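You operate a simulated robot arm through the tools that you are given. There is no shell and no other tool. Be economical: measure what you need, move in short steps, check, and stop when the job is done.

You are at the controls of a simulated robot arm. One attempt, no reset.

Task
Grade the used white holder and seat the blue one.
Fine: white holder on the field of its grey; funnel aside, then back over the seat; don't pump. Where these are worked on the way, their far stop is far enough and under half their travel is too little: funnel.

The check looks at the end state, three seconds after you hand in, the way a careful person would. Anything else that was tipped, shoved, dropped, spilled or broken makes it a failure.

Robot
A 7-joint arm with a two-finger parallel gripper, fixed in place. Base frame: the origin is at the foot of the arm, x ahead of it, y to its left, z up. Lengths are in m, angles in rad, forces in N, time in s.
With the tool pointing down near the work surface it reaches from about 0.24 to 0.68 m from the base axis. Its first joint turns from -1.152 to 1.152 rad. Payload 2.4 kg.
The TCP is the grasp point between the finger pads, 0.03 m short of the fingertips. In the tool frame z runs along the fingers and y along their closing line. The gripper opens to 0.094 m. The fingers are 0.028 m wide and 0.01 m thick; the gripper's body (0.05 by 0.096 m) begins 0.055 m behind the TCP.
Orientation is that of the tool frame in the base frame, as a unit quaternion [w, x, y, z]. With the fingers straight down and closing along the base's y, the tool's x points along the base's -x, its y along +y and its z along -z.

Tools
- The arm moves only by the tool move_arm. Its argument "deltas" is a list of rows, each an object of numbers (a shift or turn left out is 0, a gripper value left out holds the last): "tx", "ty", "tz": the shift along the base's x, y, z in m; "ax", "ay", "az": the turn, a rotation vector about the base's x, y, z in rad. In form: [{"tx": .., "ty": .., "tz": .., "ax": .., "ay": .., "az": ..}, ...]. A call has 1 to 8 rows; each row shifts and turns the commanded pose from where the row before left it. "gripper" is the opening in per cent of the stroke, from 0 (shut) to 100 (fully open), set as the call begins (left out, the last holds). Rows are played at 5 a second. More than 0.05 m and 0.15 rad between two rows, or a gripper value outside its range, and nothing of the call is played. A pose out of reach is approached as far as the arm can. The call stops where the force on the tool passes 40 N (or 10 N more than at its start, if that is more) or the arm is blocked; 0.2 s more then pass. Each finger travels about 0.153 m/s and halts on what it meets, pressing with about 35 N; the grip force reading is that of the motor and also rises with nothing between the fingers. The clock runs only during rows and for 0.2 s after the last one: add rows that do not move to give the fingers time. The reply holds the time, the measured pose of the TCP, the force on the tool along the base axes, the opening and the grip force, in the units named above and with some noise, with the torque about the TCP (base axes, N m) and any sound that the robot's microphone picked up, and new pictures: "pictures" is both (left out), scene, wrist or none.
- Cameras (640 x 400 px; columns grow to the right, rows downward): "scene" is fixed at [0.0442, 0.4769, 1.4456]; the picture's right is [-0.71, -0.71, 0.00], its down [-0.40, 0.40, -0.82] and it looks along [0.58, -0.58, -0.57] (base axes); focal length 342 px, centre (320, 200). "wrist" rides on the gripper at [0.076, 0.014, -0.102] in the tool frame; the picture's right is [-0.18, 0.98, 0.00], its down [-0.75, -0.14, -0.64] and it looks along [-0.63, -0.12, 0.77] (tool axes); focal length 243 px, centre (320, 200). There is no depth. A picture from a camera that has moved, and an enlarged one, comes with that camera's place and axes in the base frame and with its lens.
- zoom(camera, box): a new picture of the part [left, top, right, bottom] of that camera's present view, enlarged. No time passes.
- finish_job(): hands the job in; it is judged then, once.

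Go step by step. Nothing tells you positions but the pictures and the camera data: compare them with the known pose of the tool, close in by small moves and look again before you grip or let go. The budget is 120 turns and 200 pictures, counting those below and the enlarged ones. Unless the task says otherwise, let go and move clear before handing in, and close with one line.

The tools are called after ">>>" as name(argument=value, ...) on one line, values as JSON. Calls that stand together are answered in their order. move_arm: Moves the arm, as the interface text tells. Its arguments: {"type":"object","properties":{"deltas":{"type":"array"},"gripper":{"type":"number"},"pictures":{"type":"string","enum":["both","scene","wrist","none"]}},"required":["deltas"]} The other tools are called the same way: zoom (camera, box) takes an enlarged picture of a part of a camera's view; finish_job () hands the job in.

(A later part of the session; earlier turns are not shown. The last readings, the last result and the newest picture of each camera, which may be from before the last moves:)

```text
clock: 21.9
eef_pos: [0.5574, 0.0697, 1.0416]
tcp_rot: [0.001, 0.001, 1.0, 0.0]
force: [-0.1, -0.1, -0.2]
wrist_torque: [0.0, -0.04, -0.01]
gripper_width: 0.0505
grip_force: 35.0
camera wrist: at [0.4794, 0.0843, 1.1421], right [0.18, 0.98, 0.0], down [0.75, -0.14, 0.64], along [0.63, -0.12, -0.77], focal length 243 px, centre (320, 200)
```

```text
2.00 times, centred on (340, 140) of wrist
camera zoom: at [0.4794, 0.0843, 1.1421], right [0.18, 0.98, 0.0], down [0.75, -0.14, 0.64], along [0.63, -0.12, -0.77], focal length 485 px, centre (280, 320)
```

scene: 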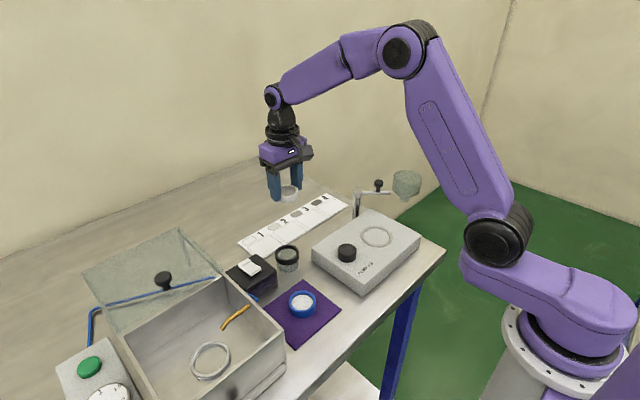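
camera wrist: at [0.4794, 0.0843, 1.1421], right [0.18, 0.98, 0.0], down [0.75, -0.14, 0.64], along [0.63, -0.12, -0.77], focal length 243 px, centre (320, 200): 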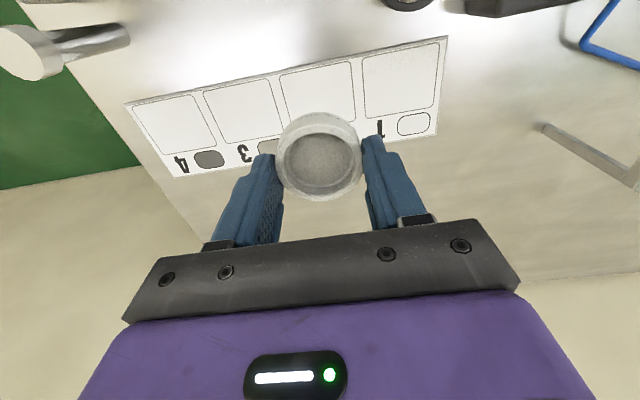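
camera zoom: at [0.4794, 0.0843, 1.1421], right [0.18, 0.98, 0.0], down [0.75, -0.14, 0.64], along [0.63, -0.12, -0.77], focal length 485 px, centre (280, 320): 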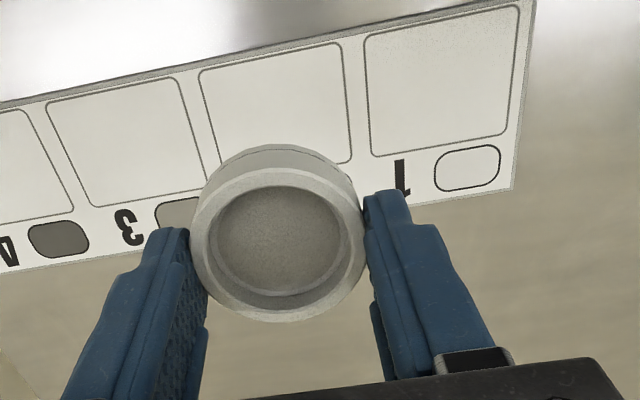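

The holder is right above field 2: target about (0.556,0.069), holder about (0.556,0.069). I lower it, creeping at the end.

>>> move_arm(deltas=[{"tz": -0.03}, {"tz": -0.03}, {"tz": -0.02}, {"tz": -0.01}, {}])

>>> zoom(camera="scene", box=[255, 185, 335, 265])

>>> zoom(camera="wrist", box=[200, 40, 480, 240])

```text
clock: 23.1
eef_pos: [0.5571, 0.0697, 0.9496]
tcp_rot: [0.001, 0.0, 1.0, 0.0]
force: [0.4, 0.4, 0.1]
wrist_torque: [-0.01, 0.0, -0.01]
gripper_width: 0.0505
grip_force: 34.8
camera wrist: at [0.4786, 0.083, 1.05], right [0.18, 0.98, 0.0], down [0.75, -0.14, 0.64], along [0.63, -0.12, -0.77], focal length 243 px, centre (320, 200)
```

scene: 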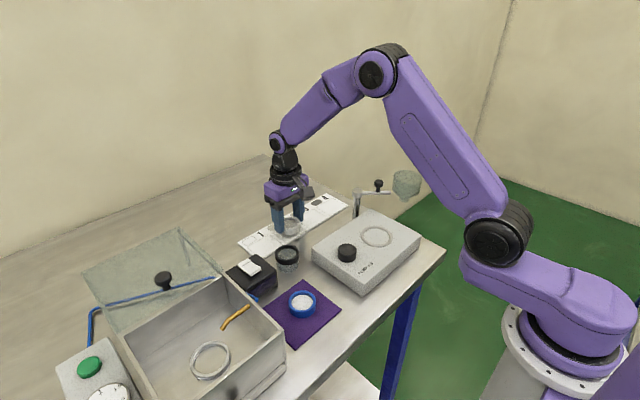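
wrist: 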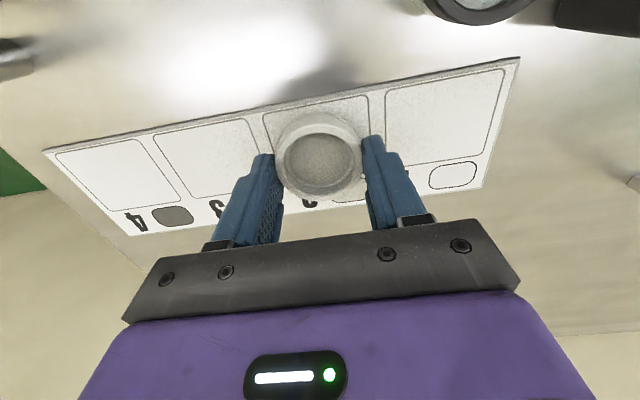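

```text
5.00 times, centred on (295, 225) of scene
camera zoom: at [0.0442, 0.4769, 1.4456], right [-0.71, -0.71, 0.0], down [-0.4, 0.4, -0.82], along [0.58, -0.58, -0.57], focal length 1712 px, centre (445, 75)
```

zoom: 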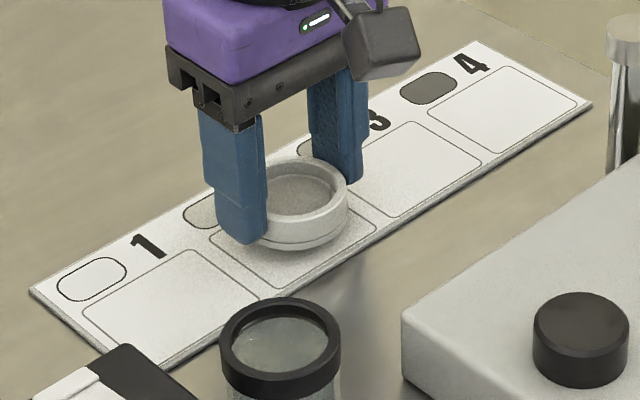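

```text
2.00 times, centred on (340, 140) of wrist
camera zoom: at [0.4786, 0.083, 1.05], right [0.18, 0.98, 0.0], down [0.75, -0.14, 0.64], along [0.63, -0.12, -0.77], focal length 485 px, centre (280, 320)
```

zoom: 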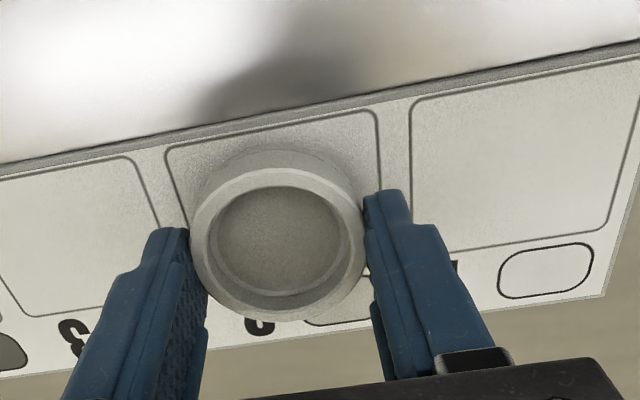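

>>> move_arm(deltas=[{"tz": -0.003}, {"tz": -0.002}, {"tz": -0.002}, {"tz": -0.001}, {}], pictures="none")

>>> zoom(camera="scene", box=[255, 185, 335, 265])

```text
clock: 24.3
eef_pos: [0.5575, 0.0694, 0.9418]
tcp_rot: [0.002, -0.001, 1.0, -0.001]
force: [-0.1, 1.0, -0.8]
wrist_torque: [-0.02, -0.01, 0.01]
gripper_width: 0.0505
grip_force: 34.7
```

```text
5.00 times, centred on (295, 225) of scene
camera zoom: at [0.0442, 0.4769, 1.4456], right [-0.71, -0.71, 0.0], down [-0.4, 0.4, -0.82], along [0.58, -0.58, -0.57], focal length 1712 px, centre (445, 75)
```

zoom: 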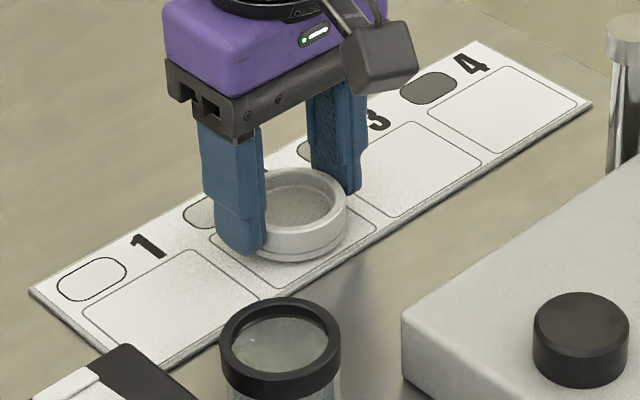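

>>> move_arm(deltas=[{"tz": -0.001}, {"tz": -0.001}, {"tz": -0.001}, {"tz": -0.001}, {}], pictures="none")

>>> zoom(camera="scene", box=[265, 205, 325, 255])

```text
clock: 25.5
eef_pos: [0.5576, 0.0711, 0.939]
tcp_rot: [0.001, 0.0, 1.0, 0.001]
force: [1.0, 0.0, -0.6]
wrist_torque: [0.01, 0.01, -0.01]
gripper_width: 0.0504
grip_force: 34.6
```

```text
8.00 times, centred on (295, 230) of scene
camera zoom: at [0.0442, 0.4769, 1.4456], right [-0.71, -0.71, 0.0], down [-0.4, 0.4, -0.82], along [0.58, -0.58, -0.57], focal length 2739 px, centre (520, -40)
```

zoom: 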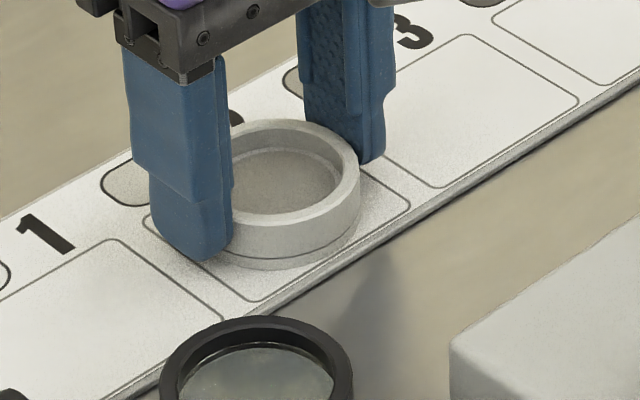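

>>> move_arm(deltas=[{"tz": -0.001}, {"tz": -0.001}, {"tz": -0.001}, {"tz": -0.001}], pictures="none")

```text
clock: 26.5
eef_pos: [0.5582, 0.0699, 0.9359]
tcp_rot: [0.004, 0.0, 1.0, 0.0]
force: [-8.0, -1.2, 31.7]
wrist_torque: [-0.07, 0.34, 0.08]
gripper_width: 0.0506
grip_force: 35.1
```

It's in contact at TCP z≈0.936. I relieve a little and open.

>>> move_arm(deltas=[{"tz": 0.0015}, {}], pictures="none")

>>> move_arm(deltas=[{}, {}, {}], gripper=80, pictures="wrist")

>>> zoom(camera="scene", box=[255, 185, 335, 265])

```text
clock: 27.1
eef_pos: [0.5583, 0.0717, 0.9362]
tcp_rot: [0.004, 0.001, 1.0, 0.001]
force: [3.6, -0.3, 16.2]
wrist_torque: [-0.01, -0.09, -0.01]
gripper_width: 0.0506
grip_force: 35.1
```

```text
clock: 27.9
eef_pos: [0.5572, 0.0714, 0.9359]
tcp_rot: [0.0, 0.001, 1.0, 0.0]
force: [0.0, -1.0, 0.4]
wrist_torque: [0.0, 0.0, 0.01]
gripper_width: 0.0752
grip_force: 0.1
camera wrist: at [0.4788, 0.0849, 1.037], right [0.18, 0.98, 0.0], down [0.75, -0.14, 0.64], along [0.63, -0.12, -0.77], focal length 243 px, centre (320, 200)
```

wrist: 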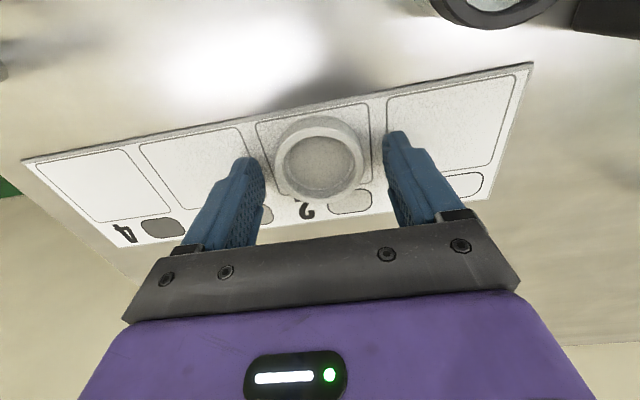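

```text
5.00 times, centred on (295, 225) of scene
camera zoom: at [0.0442, 0.4769, 1.4456], right [-0.71, -0.71, 0.0], down [-0.4, 0.4, -0.82], along [0.58, -0.58, -0.57], focal length 1712 px, centre (445, 75)
```

zoom: 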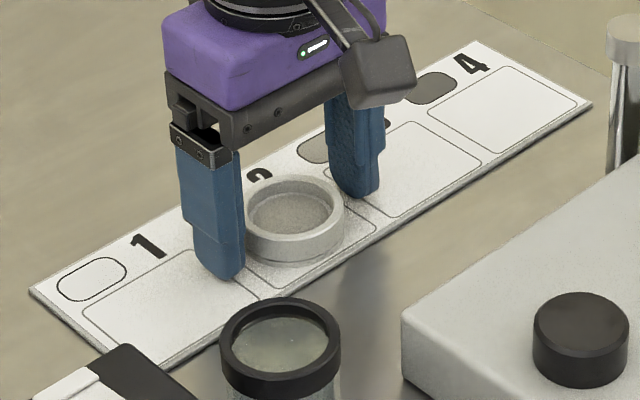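

Released. I rise and head toward the blue holder at (0.37,0.20), then recheck the grey match in clear light.

>>> move_arm(deltas=[{"tz": 0.03}, {"tz": 0.045}, {"tz": 0.045}, {"tx": -0.037, "ty": 0.026}, {"tx": -0.037, "ty": 0.026}, {"tx": -0.037, "ty": 0.026}, {"tx": -0.038, "ty": 0.026}, {"tx": -0.038, "ty": 0.025}], gripper=90)

>>> zoom(camera="scene", box=[245, 185, 345, 265])

>>> zoom(camera="scene", box=[265, 265, 345, 345])

```text
clock: 29.7
eef_pos: [0.3711, 0.2004, 1.056]
tcp_rot: [0.001, 0.002, 1.0, 0.0]
force: [0.1, 0.2, -0.7]
wrist_torque: [-0.01, -0.03, -0.02]
gripper_width: 0.0845
grip_force: 0.1
camera wrist: at [0.2914, 0.2147, 1.1582], right [0.19, 0.98, 0.0], down [0.75, -0.14, 0.64], along [0.63, -0.12, -0.76], focal length 243 px, centre (320, 200)
```

scene: 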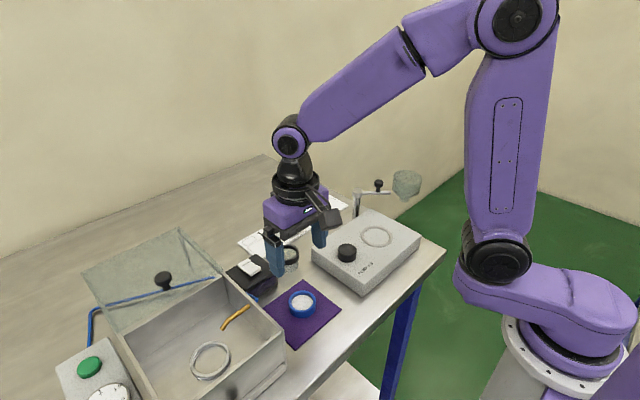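
wrist: 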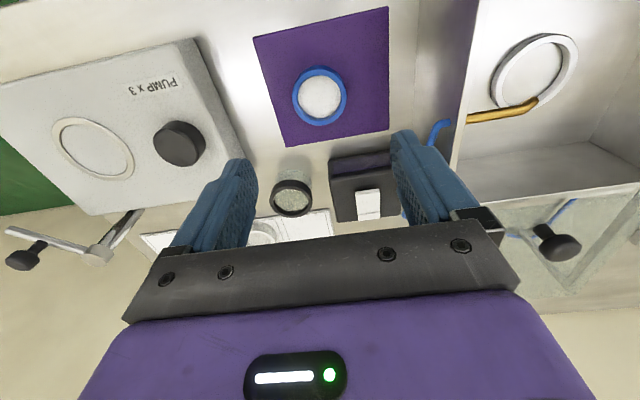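

```text
5.00 times, centred on (295, 225) of scene
camera zoom: at [0.0442, 0.4769, 1.4456], right [-0.71, -0.71, 0.0], down [-0.4, 0.4, -0.82], along [0.58, -0.58, -0.57], focal length 1712 px, centre (445, 75)
```

zoom: 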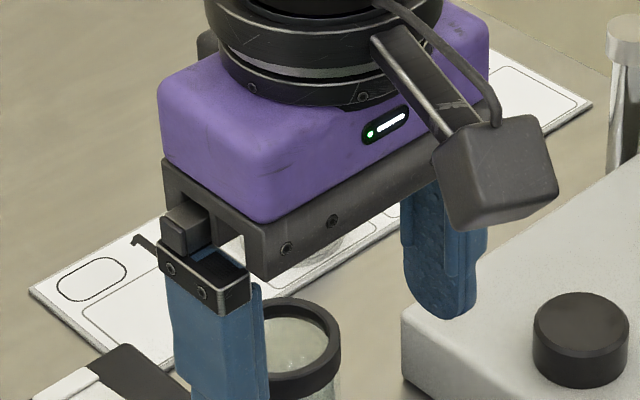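

```text
5.00 times, centred on (305, 305) of scene
camera zoom: at [0.0442, 0.4769, 1.4456], right [-0.71, -0.71, 0.0], down [-0.4, 0.4, -0.82], along [0.58, -0.58, -0.57], focal length 1712 px, centre (395, -325)
```

zoom: 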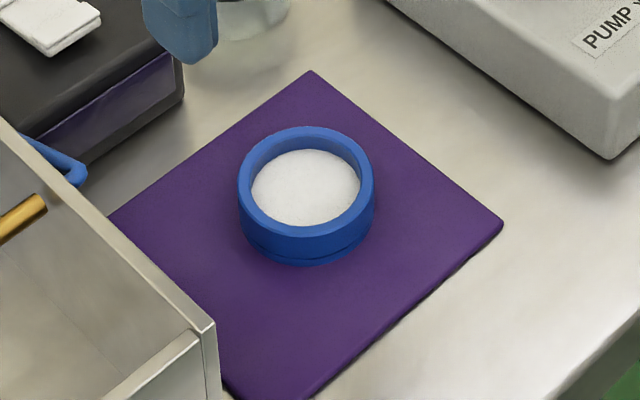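

The blue holder is at about (0.367,0.2005). I descend to z 0.938, which gives the same grip geometry as the white one.

>>> move_arm(deltas=[{"tx": -0.003, "tz": -0.035}, {"tz": -0.035}, {"tz": -0.02}, {"tz": -0.01}, {}])

>>> zoom(camera="scene", box=[265, 255, 345, 335])

>>> zoom(camera="wrist", box=[200, 80, 460, 260])

```text
clock: 30.9
eef_pos: [0.3672, 0.2002, 0.955]
tcp_rot: [0.002, 0.0, 1.0, 0.0]
force: [0.2, 0.2, -0.5]
wrist_torque: [0.02, 0.01, 0.0]
gripper_width: 0.0844
grip_force: 0.0
camera wrist: at [0.2889, 0.2137, 1.0563], right [0.18, 0.98, 0.0], down [0.75, -0.14, 0.64], along [0.63, -0.12, -0.77], focal length 243 px, centre (320, 200)
```

scene: 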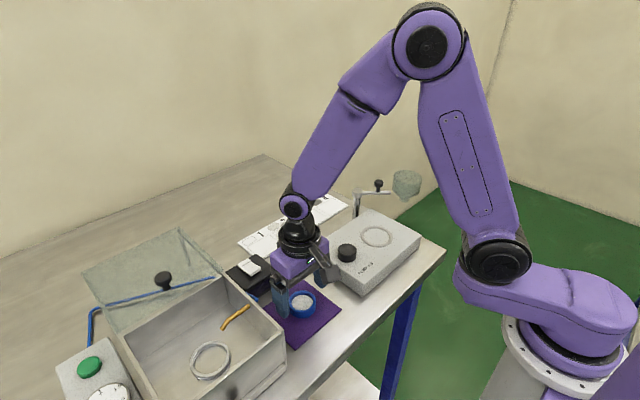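
wrist: 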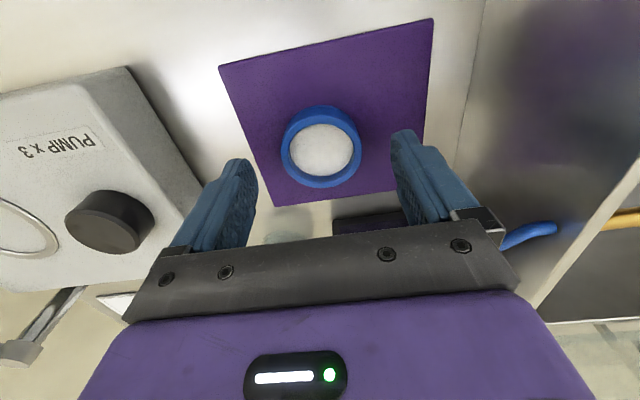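

```text
5.00 times, centred on (305, 295) of scene
camera zoom: at [0.0442, 0.4769, 1.4456], right [-0.71, -0.71, 0.0], down [-0.4, 0.4, -0.82], along [0.58, -0.58, -0.57], focal length 1712 px, centre (395, -275)
```

zoom: 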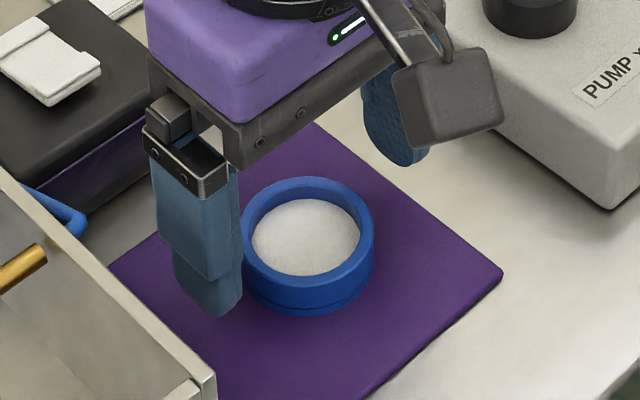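

```text
2.22 times, centred on (330, 170) of wrist
camera zoom: at [0.2889, 0.2137, 1.0563], right [0.18, 0.98, 0.0], down [0.75, -0.14, 0.64], along [0.63, -0.12, -0.77], focal length 539 px, centre (298, 267)
```

zoom: 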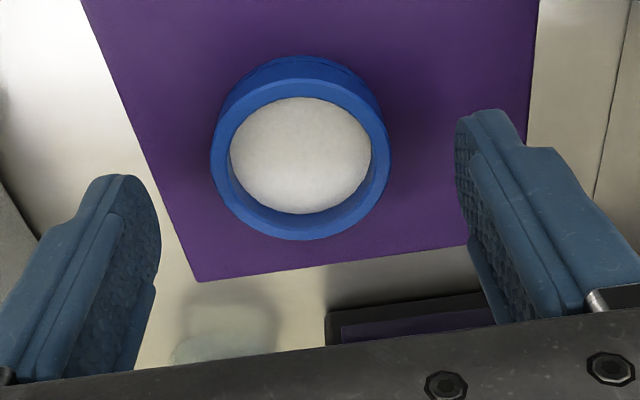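

>>> move_arm(deltas=[{"tz": -0.009}, {"tz": -0.008}, {}], pictures="none")

>>> move_arm(deltas=[{}, {}, {}], gripper=30, pictures="wrist")

>>> move_arm(deltas=[{"tz": 0.001}, {"tz": 0.002}, {"tz": 0.003}, {"tz": 0.004}, {"tz": 0.005}, {"tz": 0.005}], pictures="wrist")

>>> zoom(camera="scene", box=[265, 255, 345, 335])

```text
clock: 31.7
eef_pos: [0.3676, 0.2003, 0.9378]
tcp_rot: [0.001, 0.0, 1.0, 0.0]
force: [0.3, -0.5, -0.2]
wrist_torque: [-0.02, -0.02, 0.02]
gripper_width: 0.0848
grip_force: 0.0
```

```text
clock: 32.5
eef_pos: [0.3687, 0.2002, 0.938]
tcp_rot: [0.002, 0.0, 1.0, 0.0]
force: [0.8, 0.3, 0.9]
wrist_torque: [0.01, 0.0, -0.03]
gripper_width: 0.0506
grip_force: 34.5
camera wrist: at [0.2891, 0.2139, 1.0398], right [0.18, 0.98, 0.0], down [0.75, -0.14, 0.64], along [0.63, -0.12, -0.77], focal length 243 px, centre (320, 200)
```

wrist: 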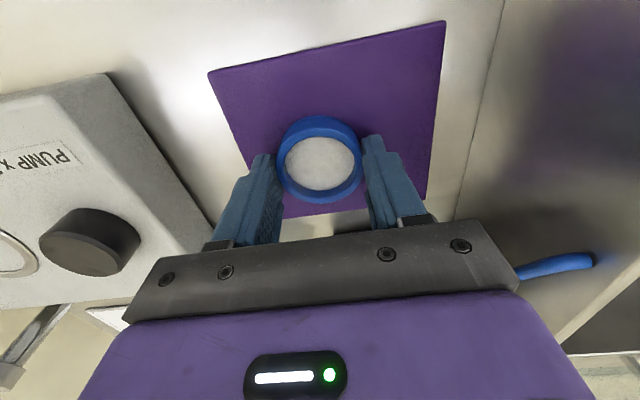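

```text
clock: 33.9
eef_pos: [0.3674, 0.1987, 0.9588]
tcp_rot: [0.002, -0.001, 1.0, 0.0]
force: [-0.6, 0.8, 0.2]
wrist_torque: [-0.03, 0.02, -0.01]
gripper_width: 0.0504
grip_force: 35.5
camera wrist: at [0.2889, 0.2133, 1.06], right [0.18, 0.98, 0.0], down [0.75, -0.14, 0.64], along [0.63, -0.12, -0.76], focal length 243 px, centre (320, 200)
```

wrist: 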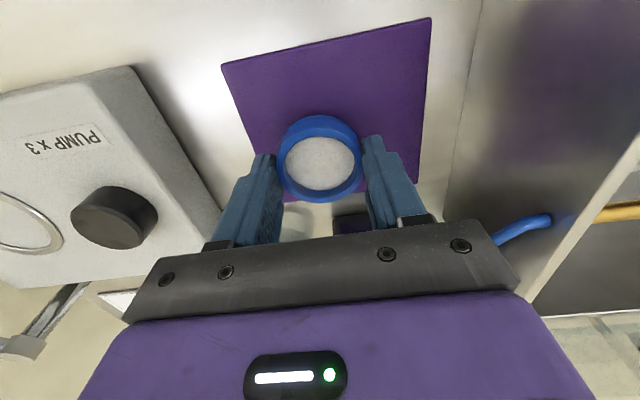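

```text
5.00 times, centred on (305, 295) of scene
camera zoom: at [0.0442, 0.4769, 1.4456], right [-0.71, -0.71, 0.0], down [-0.4, 0.4, -0.82], along [0.58, -0.58, -0.57], focal length 1712 px, centre (395, -275)
```

zoom: 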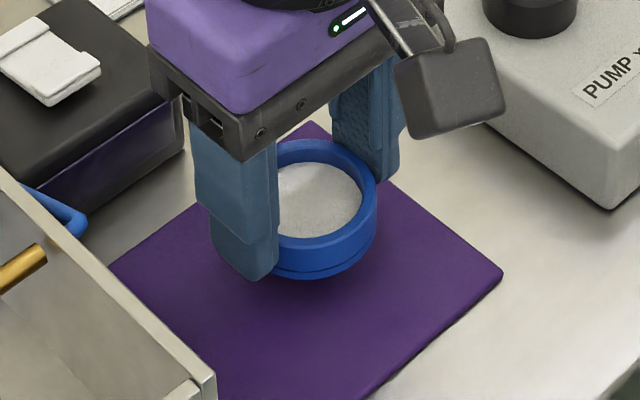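

The blue holder is held the same way. I lift it and carry it to above the seat at about (0.370,-0.0305).

>>> move_arm(deltas=[{"tz": 0.03}, {"tz": 0.03}, {"tx": 0.0005, "ty": -0.045}, {"tx": 0.0005, "ty": -0.046}, {"tx": 0.0005, "ty": -0.046}, {"tx": 0.0005, "ty": -0.046}, {"ty": -0.046}, {}])

>>> zoom(camera="scene", box=[335, 170, 415, 260])

>>> zoom(camera="wrist", box=[200, 40, 480, 240])

>>> zoom(camera="scene", box=[245, 185, 345, 265])

```text
clock: 35.7
eef_pos: [0.3709, -0.0292, 1.0196]
tcp_rot: [0.002, 0.001, 1.0, 0.0]
force: [-0.2, 0.4, -0.3]
wrist_torque: [0.0, -0.02, 0.03]
gripper_width: 0.0502
grip_force: 35.2
camera wrist: at [0.2919, -0.0151, 1.1213], right [0.18, 0.98, 0.0], down [0.75, -0.14, 0.64], along [0.63, -0.12, -0.76], focal length 243 px, centre (320, 200)
```

scene: 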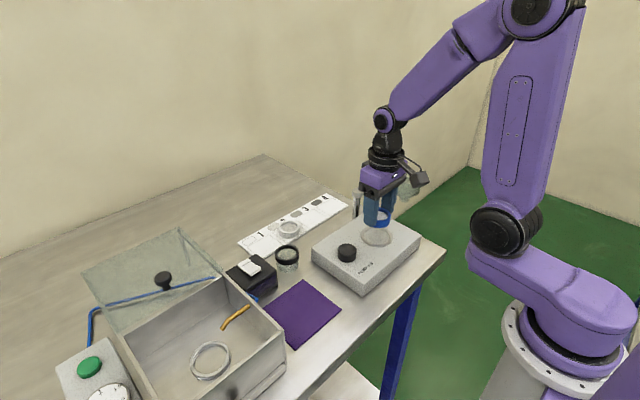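
wrist: 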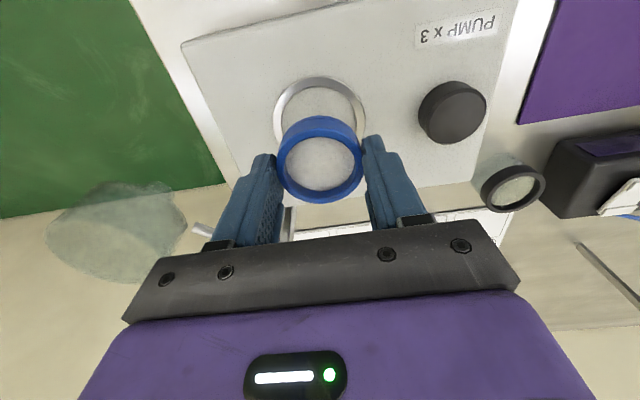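

```text
4.44 times, centred on (375, 215) of scene
camera zoom: at [0.0442, 0.4769, 1.4456], right [-0.71, -0.71, 0.0], down [-0.4, 0.4, -0.82], along [0.58, -0.58, -0.57], focal length 1522 px, centre (76, 133)
```

zoom: 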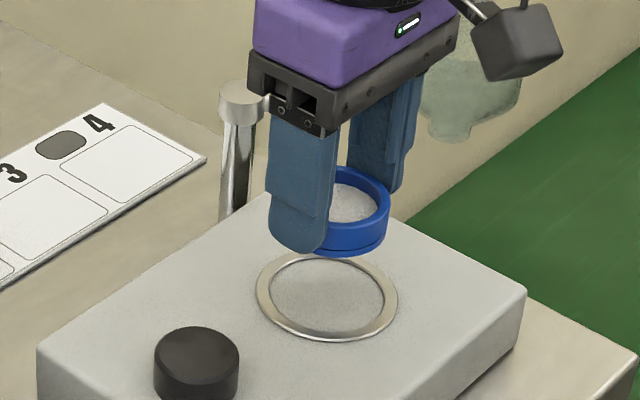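

```text
2.00 times, centred on (340, 140) of wrist
camera zoom: at [0.2919, -0.0151, 1.1213], right [0.18, 0.98, 0.0], down [0.75, -0.14, 0.64], along [0.63, -0.12, -0.76], focal length 485 px, centre (280, 320)
```

zoom: 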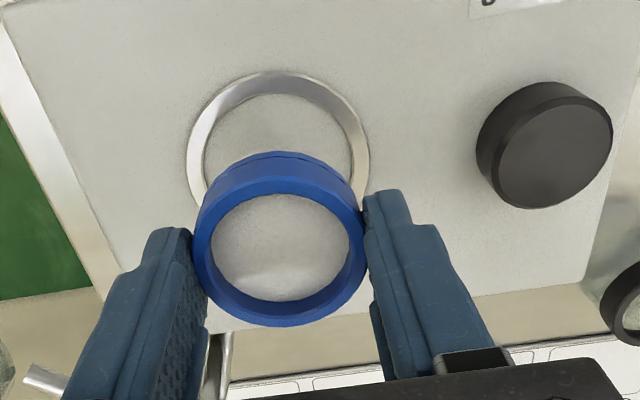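

```text
5.00 times, centred on (295, 225) of scene
camera zoom: at [0.0442, 0.4769, 1.4456], right [-0.71, -0.71, 0.0], down [-0.4, 0.4, -0.82], along [0.58, -0.58, -0.57], focal length 1712 px, centre (445, 75)
```

zoom: 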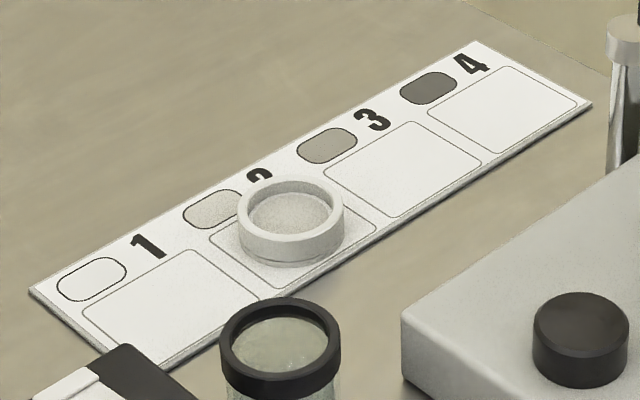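

The blue holder is right above the seat: both come out near (0.3706,-0.030). The white holder sits in field 2 and its grey matches patch 2. Lowering.

>>> move_arm(deltas=[{"tz": -0.018}, {"tz": -0.014}, {"tz": -0.005}, {}], pictures="wrist")

>>> zoom(camera="scene", box=[345, 195, 405, 255])

>>> zoom(camera="wrist", box=[240, 70, 400, 230])

```text
clock: 36.7
eef_pos: [0.3692, -0.0296, 0.9815]
tcp_rot: [0.001, 0.0, 1.0, 0.0]
force: [0.5, -0.5, -0.1]
wrist_torque: [0.02, 0.02, 0.02]
gripper_width: 0.05
grip_force: 34.7
camera wrist: at [0.2911, -0.0149, 1.0832], right [0.18, 0.98, 0.0], down [0.75, -0.14, 0.64], along [0.63, -0.12, -0.77], focal length 243 px, centre (320, 200)
```

wrist: 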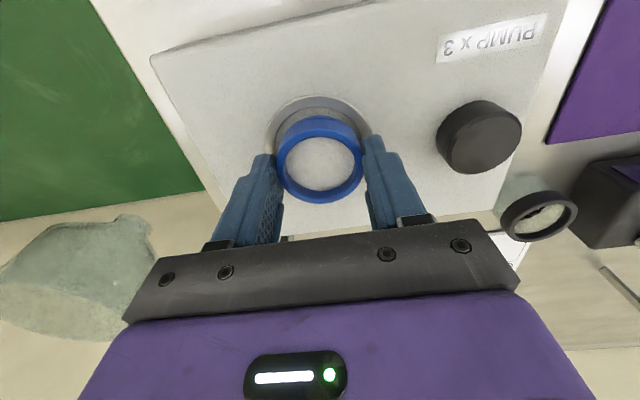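

```text
6.67 times, centred on (375, 225) of scene
camera zoom: at [0.0442, 0.4769, 1.4456], right [-0.71, -0.71, 0.0], down [-0.4, 0.4, -0.82], along [0.58, -0.58, -0.57], focal length 2282 px, centre (-47, 33)
```

zoom: 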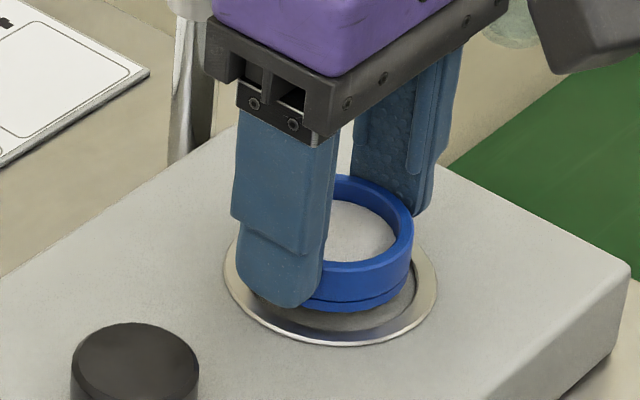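

```text
2.50 times, centred on (320, 150) of wrist
camera zoom: at [0.2911, -0.0149, 1.0832], right [0.18, 0.98, 0.0], down [0.75, -0.14, 0.64], along [0.63, -0.12, -0.77], focal length 606 px, centre (320, 325)
```

zoom: 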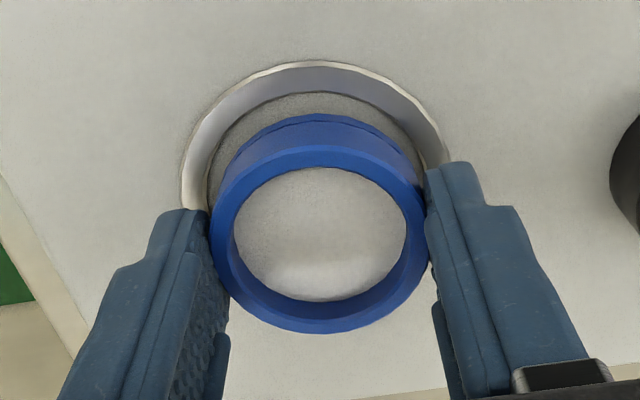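

>>> move_arm(deltas=[{"tx": 0.001, "tz": -0.002}, {"tz": -0.002}, {"tz": -0.001}, {"tz": -0.001}, {"tz": -0.001}], pictures="none")

```text
clock: 37.9
eef_pos: [0.3701, -0.0289, 0.9745]
tcp_rot: [0.001, 0.0, 1.0, 0.0]
force: [0.4, 0.8, 0.1]
wrist_torque: [-0.01, -0.02, 0.01]
gripper_width: 0.0502
grip_force: 34.8
```

>>> move_arm(deltas=[{"tz": -0.001}, {}], pictures="none")

>>> move_arm(deltas=[{"tz": -0.001}, {}], pictures="none")

>>> zoom(camera="scene", box=[345, 195, 405, 255])

```text
clock: 38.5
eef_pos: [0.3701, -0.0287, 0.9737]
tcp_rot: [0.001, 0.0, 1.0, 0.001]
force: [-4.6, 1.8, 24.4]
wrist_torque: [0.15, 0.23, -0.08]
gripper_width: 0.0503
grip_force: 34.7
```

```text
clock: 39.1
eef_pos: [0.3712, -0.0287, 0.9729]
tcp_rot: [0.003, 0.0, 1.0, 0.001]
force: [-2.2, -1.2, 31.3]
wrist_torque: [-0.05, 0.11, -0.06]
gripper_width: 0.0504
grip_force: 35.0
```

```text
6.67 times, centred on (375, 225) of scene
camera zoom: at [0.0437, 0.4769, 1.4456], right [-0.71, -0.71, 0.0], down [-0.4, 0.4, -0.82], along [0.58, -0.58, -0.57], focal length 2282 px, centre (-47, 33)
```

zoom: 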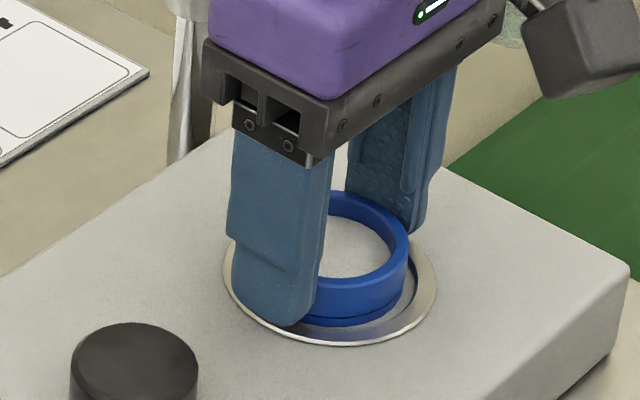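

In contact with the seat floor. I relieve 1.5 mm, open and look.

>>> move_arm(deltas=[{"tz": 0.0015}, {}], pictures="none")

>>> move_arm(deltas=[{}, {}, {}], gripper=85, pictures="none")

>>> move_arm(deltas=[{"tz": 0.02}, {"tz": 0.04}, {"tz": 0.04}, {}], pictures="wrist")

>>> zoom(camera="scene", box=[355, 210, 395, 250])

>>> zoom(camera="wrist", box=[260, 40, 380, 160])

```text
clock: 39.7
eef_pos: [0.3685, -0.0296, 0.9731]
tcp_rot: [0.0, -0.001, 1.0, -0.001]
force: [0.5, 0.1, -0.1]
wrist_torque: [0.01, 0.0, -0.01]
gripper_width: 0.0505
grip_force: 34.7
```

```text
clock: 40.5
eef_pos: [0.3705, -0.0306, 0.9749]
tcp_rot: [0.002, 0.0, 1.0, 0.0]
force: [0.0, 0.0, -1.0]
wrist_torque: [0.04, -0.01, 0.01]
gripper_width: 0.08
grip_force: 0.0
```

```text
clock: 41.5
eef_pos: [0.3694, -0.0291, 1.0747]
tcp_rot: [0.001, 0.001, 1.0, 0.0]
force: [-0.8, -0.2, -0.4]
wrist_torque: [0.01, 0.01, 0.02]
gripper_width: 0.08
grip_force: 0.1
camera wrist: at [0.2925, -0.0152, 1.1767], right [0.18, 0.98, 0.0], down [0.75, -0.14, 0.64], along [0.63, -0.12, -0.77], focal length 243 px, centre (320, 200)
```

wrist: 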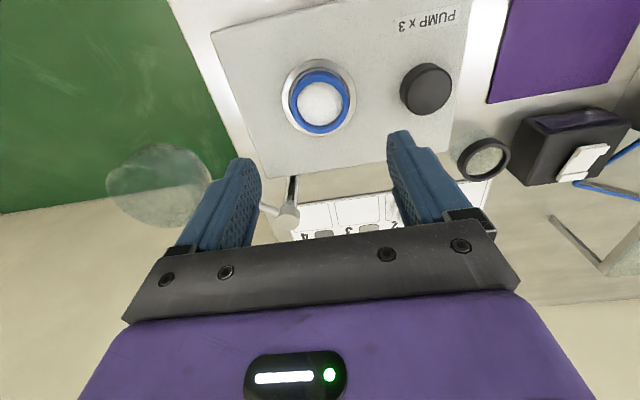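

```text
10.00 times, centred on (375, 230) of scene
camera zoom: at [0.0442, 0.4769, 1.4456], right [-0.71, -0.71, 0.0], down [-0.4, 0.4, -0.82], along [0.58, -0.58, -0.57], focal length 3424 px, centre (-230, -100)
```

zoom: 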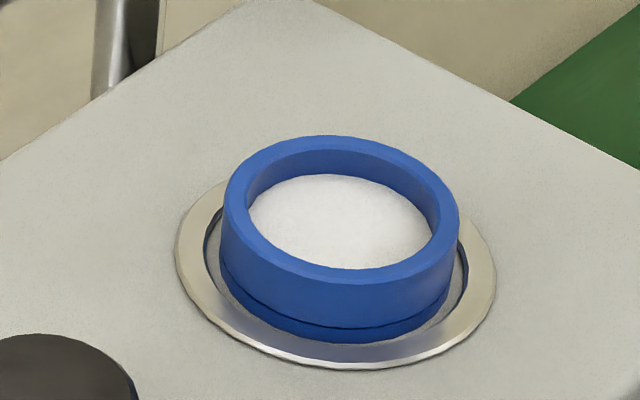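

```text
3.33 times, centred on (320, 100) of wrist
camera zoom: at [0.2925, -0.0152, 1.1767], right [0.18, 0.98, 0.0], down [0.75, -0.14, 0.64], along [0.63, -0.12, -0.77], focal length 809 px, centre (320, 533)
```

zoom: 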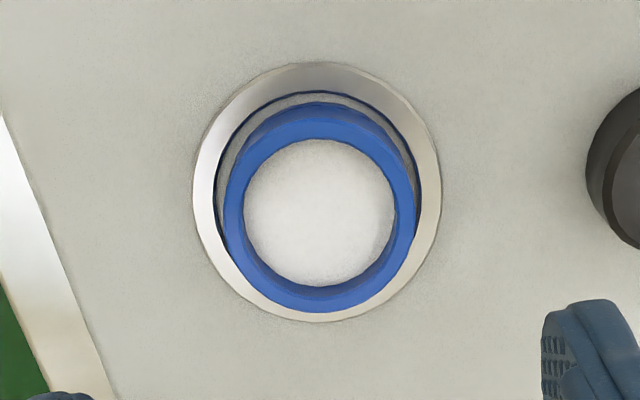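

The blue holder sits exactly as the white one did. Now I return to the hover over the funnel knob to swing it back.

>>> move_arm(deltas=[{"tz": 0.02}, {"tx": 0.015, "ty": -0.0207, "az": 0.138}, {"tx": 0.015, "ty": -0.0207, "az": 0.138}, {"tx": 0.015, "ty": -0.0207, "az": 0.138}, {"tx": 0.015, "ty": -0.0207, "az": 0.138}, {"tx": 0.0143, "ty": -0.0207, "az": 0.138}, {}], gripper=55)

>>> zoom(camera="scene", box=[345, 150, 445, 230])

```text
clock: 43.1
eef_pos: [0.4449, -0.1328, 1.0928]
tcp_rot: [0.002, -0.34, 0.941, 0.0]
force: [0.2, 0.3, -0.1]
wrist_torque: [-0.02, -0.01, 0.03]
gripper_width: 0.0519
grip_force: 0.0
camera wrist: at [0.374, -0.171, 1.195], right [-0.48, 0.87, 0.0], down [0.67, 0.37, 0.64], along [0.56, 0.31, -0.76], focal length 243 px, centre (320, 200)
```

scene: 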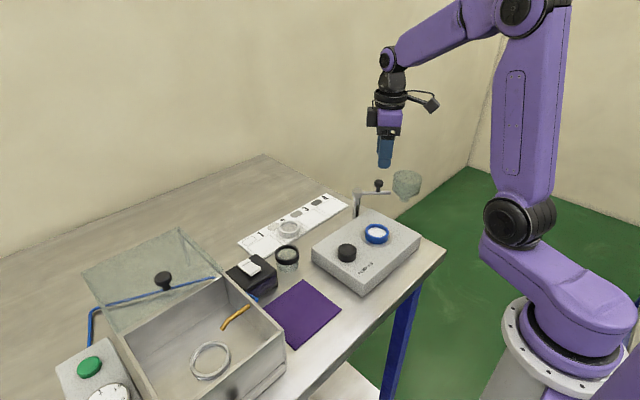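
wrist: 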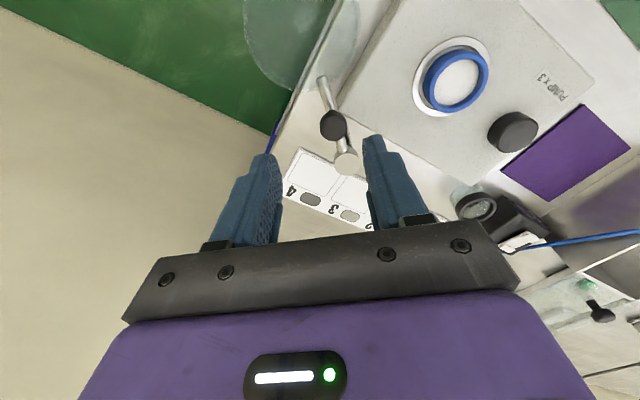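

```text
5.00 times, centred on (395, 190) of scene
camera zoom: at [0.0442, 0.4769, 1.4456], right [-0.71, -0.71, 0.0], down [-0.4, 0.4, -0.82], along [0.58, -0.58, -0.57], focal length 1712 px, centre (-55, 250)
```

zoom: 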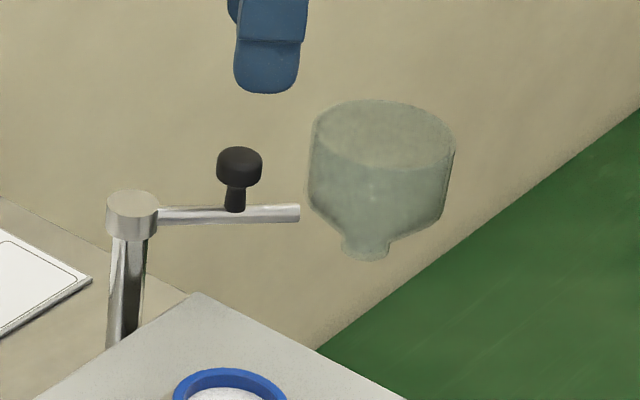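

The knob is at about (0.439,-0.122). I centre on it and lower the open fingers around it.

>>> move_arm(deltas=[{"tx": -0.0055, "ty": 0.0105, "tz": -0.02}, {"tz": -0.035}, {"tz": -0.025}, {}], pictures="wrist")

```text
clock: 44.1
eef_pos: [0.4391, -0.1226, 1.0141]
tcp_rot: [0.002, -0.338, 0.941, 0.0]
force: [-0.3, -0.2, 0.2]
wrist_torque: [-0.01, -0.01, -0.01]
gripper_width: 0.0519
grip_force: 0.1
camera wrist: at [0.3688, -0.1607, 1.1144], right [-0.48, 0.88, 0.0], down [0.67, 0.37, 0.64], along [0.56, 0.31, -0.76], focal length 243 px, centre (320, 200)
```

wrist: 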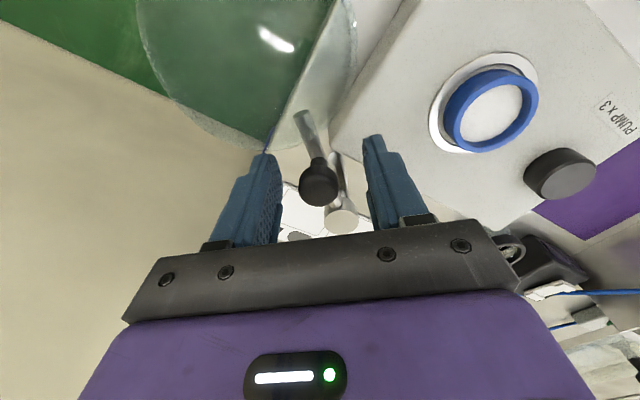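

>>> move_arm(deltas=[{"tx": -0.0112, "ty": 0.0104}, {"tx": -0.0029, "ty": 0.0073, "az": -0.14}, {"tx": -0.0019, "ty": 0.0076, "az": -0.14}, {"tx": -0.0009, "ty": 0.0078, "az": -0.14}, {"tx": 0.0003, "ty": 0.0079, "az": -0.14}, {}])

```text
clock: 45.5
eef_pos: [0.424, -0.0821, 1.0132]
tcp_rot: [0.002, -0.064, 0.998, 0.001]
force: [0.5, -0.2, 0.1]
wrist_torque: [-0.02, -0.04, 0.01]
gripper_width: 0.0523
grip_force: 0.1
camera wrist: at [0.3437, -0.0778, 1.115], right [0.06, 1.0, 0.0], down [0.76, -0.04, 0.64], along [0.64, -0.04, -0.76], focal length 243 px, centre (320, 200)
```

scene: 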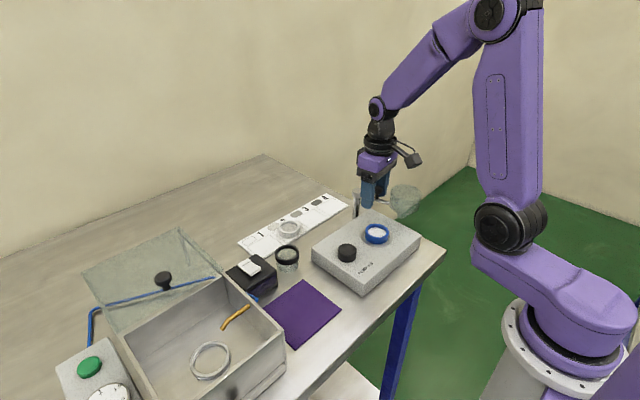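
wrist: 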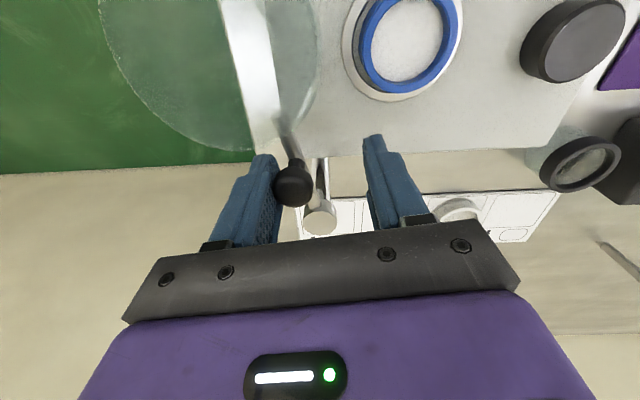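

>>> move_arm(deltas=[{"tx": 0.0014, "ty": 0.0077, "az": -0.14}, {"tx": 0.0024, "ty": 0.0075, "az": -0.14}, {"tx": 0.0034, "ty": 0.0071, "az": -0.14}, {}])

>>> zoom(camera="scene", box=[340, 180, 410, 250])

```text
clock: 46.5
eef_pos: [0.4302, -0.0593, 1.0142]
tcp_rot: [0.002, 0.146, 0.989, -0.001]
force: [-0.4, 0.3, 0.4]
wrist_torque: [0.03, 0.02, -0.02]
gripper_width: 0.0516
grip_force: 0.1
camera wrist: at [0.3587, -0.0234, 1.1154], right [0.46, 0.89, 0.0], down [0.68, -0.35, 0.64], along [0.57, -0.3, -0.76], focal length 243 px, centre (320, 200)
```

scene: 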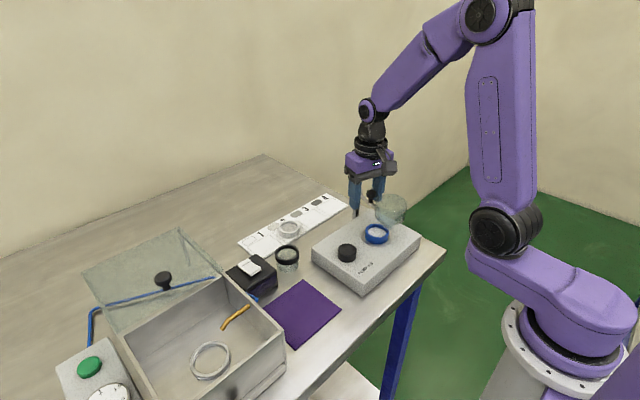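
wrist: 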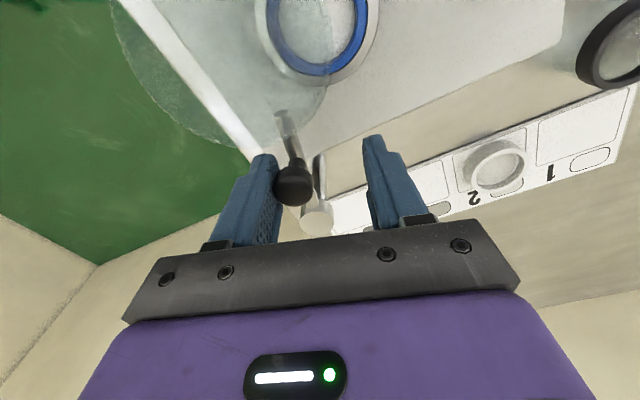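

```text
5.71 times, centred on (375, 215) of scene
camera zoom: at [0.0442, 0.4769, 1.4456], right [-0.71, -0.71, 0.0], down [-0.4, 0.4, -0.82], along [0.58, -0.58, -0.57], focal length 1956 px, centre (6, 114)
```

zoom: 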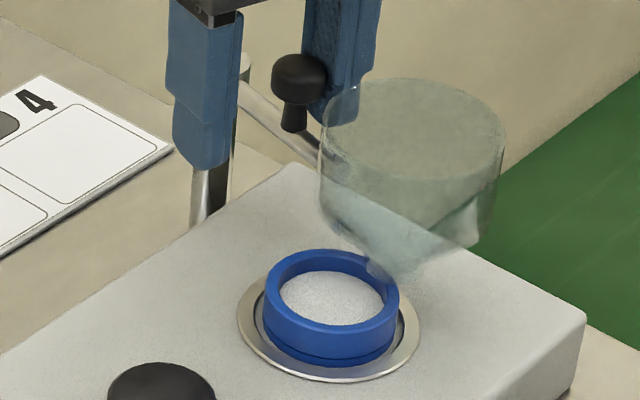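

About 12° remain, judging from where the funnel was at first. I continue in small steps.

>>> move_arm(deltas=[{"tx": 0.0022, "ty": 0.0033, "az": -0.07}, {"tx": 0.0023, "ty": 0.0032, "az": -0.07}, {}], pictures="wrist")

>>> zoom(camera="scene", box=[340, 180, 410, 250])

```text
clock: 47.3
eef_pos: [0.4338, -0.053, 1.0138]
tcp_rot: [0.001, 0.214, 0.977, -0.001]
force: [0.1, -0.3, 0.1]
wrist_torque: [0.02, 0.01, -0.01]
gripper_width: 0.0519
grip_force: 0.4
camera wrist: at [0.3682, -0.0079, 1.1154], right [0.58, 0.82, 0.0], down [0.62, -0.44, 0.64], along [0.53, -0.37, -0.77], focal length 243 px, centre (320, 200)
```

wrist: 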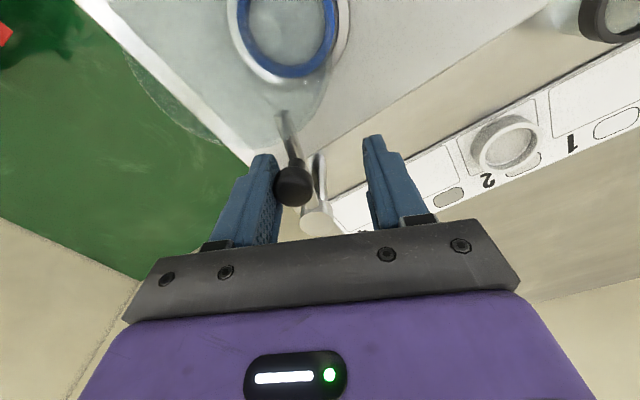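

```text
5.71 times, centred on (375, 215) of scene
camera zoom: at [0.0442, 0.4769, 1.4456], right [-0.71, -0.71, 0.0], down [-0.4, 0.4, -0.82], along [0.58, -0.58, -0.57], focal length 1956 px, centre (6, 114)
```

zoom: 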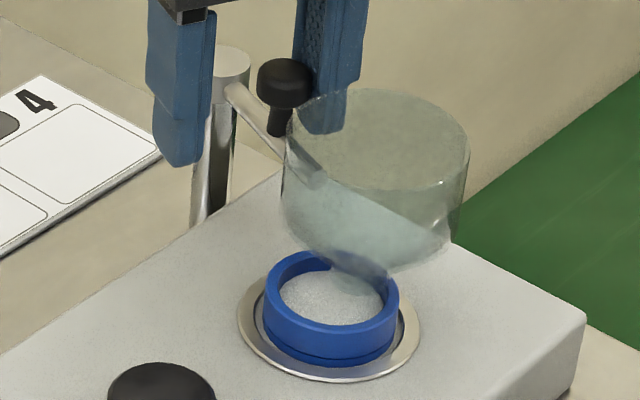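

About 5° more.

>>> move_arm(deltas=[{"tx": 0.0014, "ty": 0.0019, "az": -0.04}, {"tx": 0.0014, "ty": 0.0018, "az": -0.04}, {}], pictures="none")

>>> zoom(camera="scene", box=[340, 180, 410, 250])

```text
clock: 48.1
eef_pos: [0.4355, -0.0494, 1.014]
tcp_rot: [0.001, 0.253, 0.967, -0.001]
force: [-0.7, -0.6, -0.3]
wrist_torque: [0.0, 0.01, -0.02]
gripper_width: 0.0521
grip_force: 0.3
```

```text
5.71 times, centred on (375, 215) of scene
camera zoom: at [0.0442, 0.4769, 1.4456], right [-0.71, -0.71, 0.0], down [-0.4, 0.4, -0.82], along [0.58, -0.58, -0.57], focal length 1956 px, centre (6, 114)
```

zoom: 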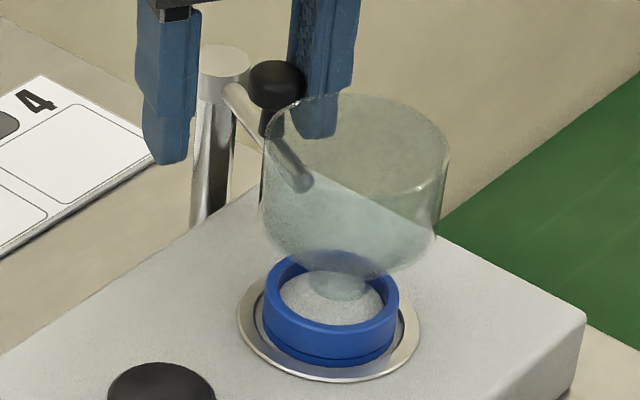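

>>> move_arm(deltas=[{"tx": 0.0007, "ty": 0.0009, "az": -0.015}, {}], pictures="none")

>>> zoom(camera="scene", box=[340, 180, 410, 250])

```text
clock: 48.7
eef_pos: [0.4366, -0.049, 1.0142]
tcp_rot: [0.001, 0.259, 0.966, 0.0]
force: [-1.4, -0.9, -0.6]
wrist_torque: [0.01, -0.01, 0.01]
gripper_width: 0.0523
grip_force: 0.5
```

```text
5.71 times, centred on (375, 215) of scene
camera zoom: at [0.0441, 0.4769, 1.4456], right [-0.71, -0.71, 0.0], down [-0.4, 0.4, -0.82], along [0.58, -0.58, -0.57], focal length 1956 px, centre (6, 114)
```

zoom: 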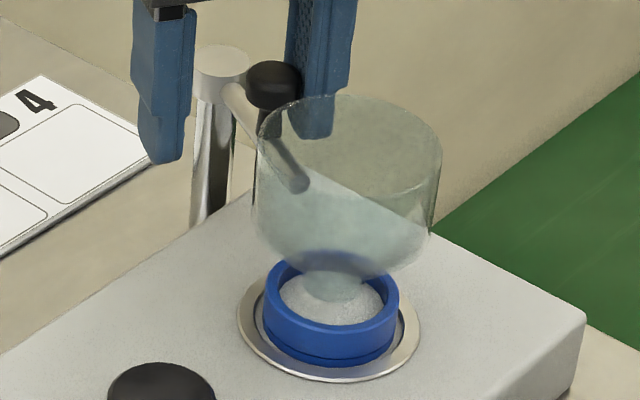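

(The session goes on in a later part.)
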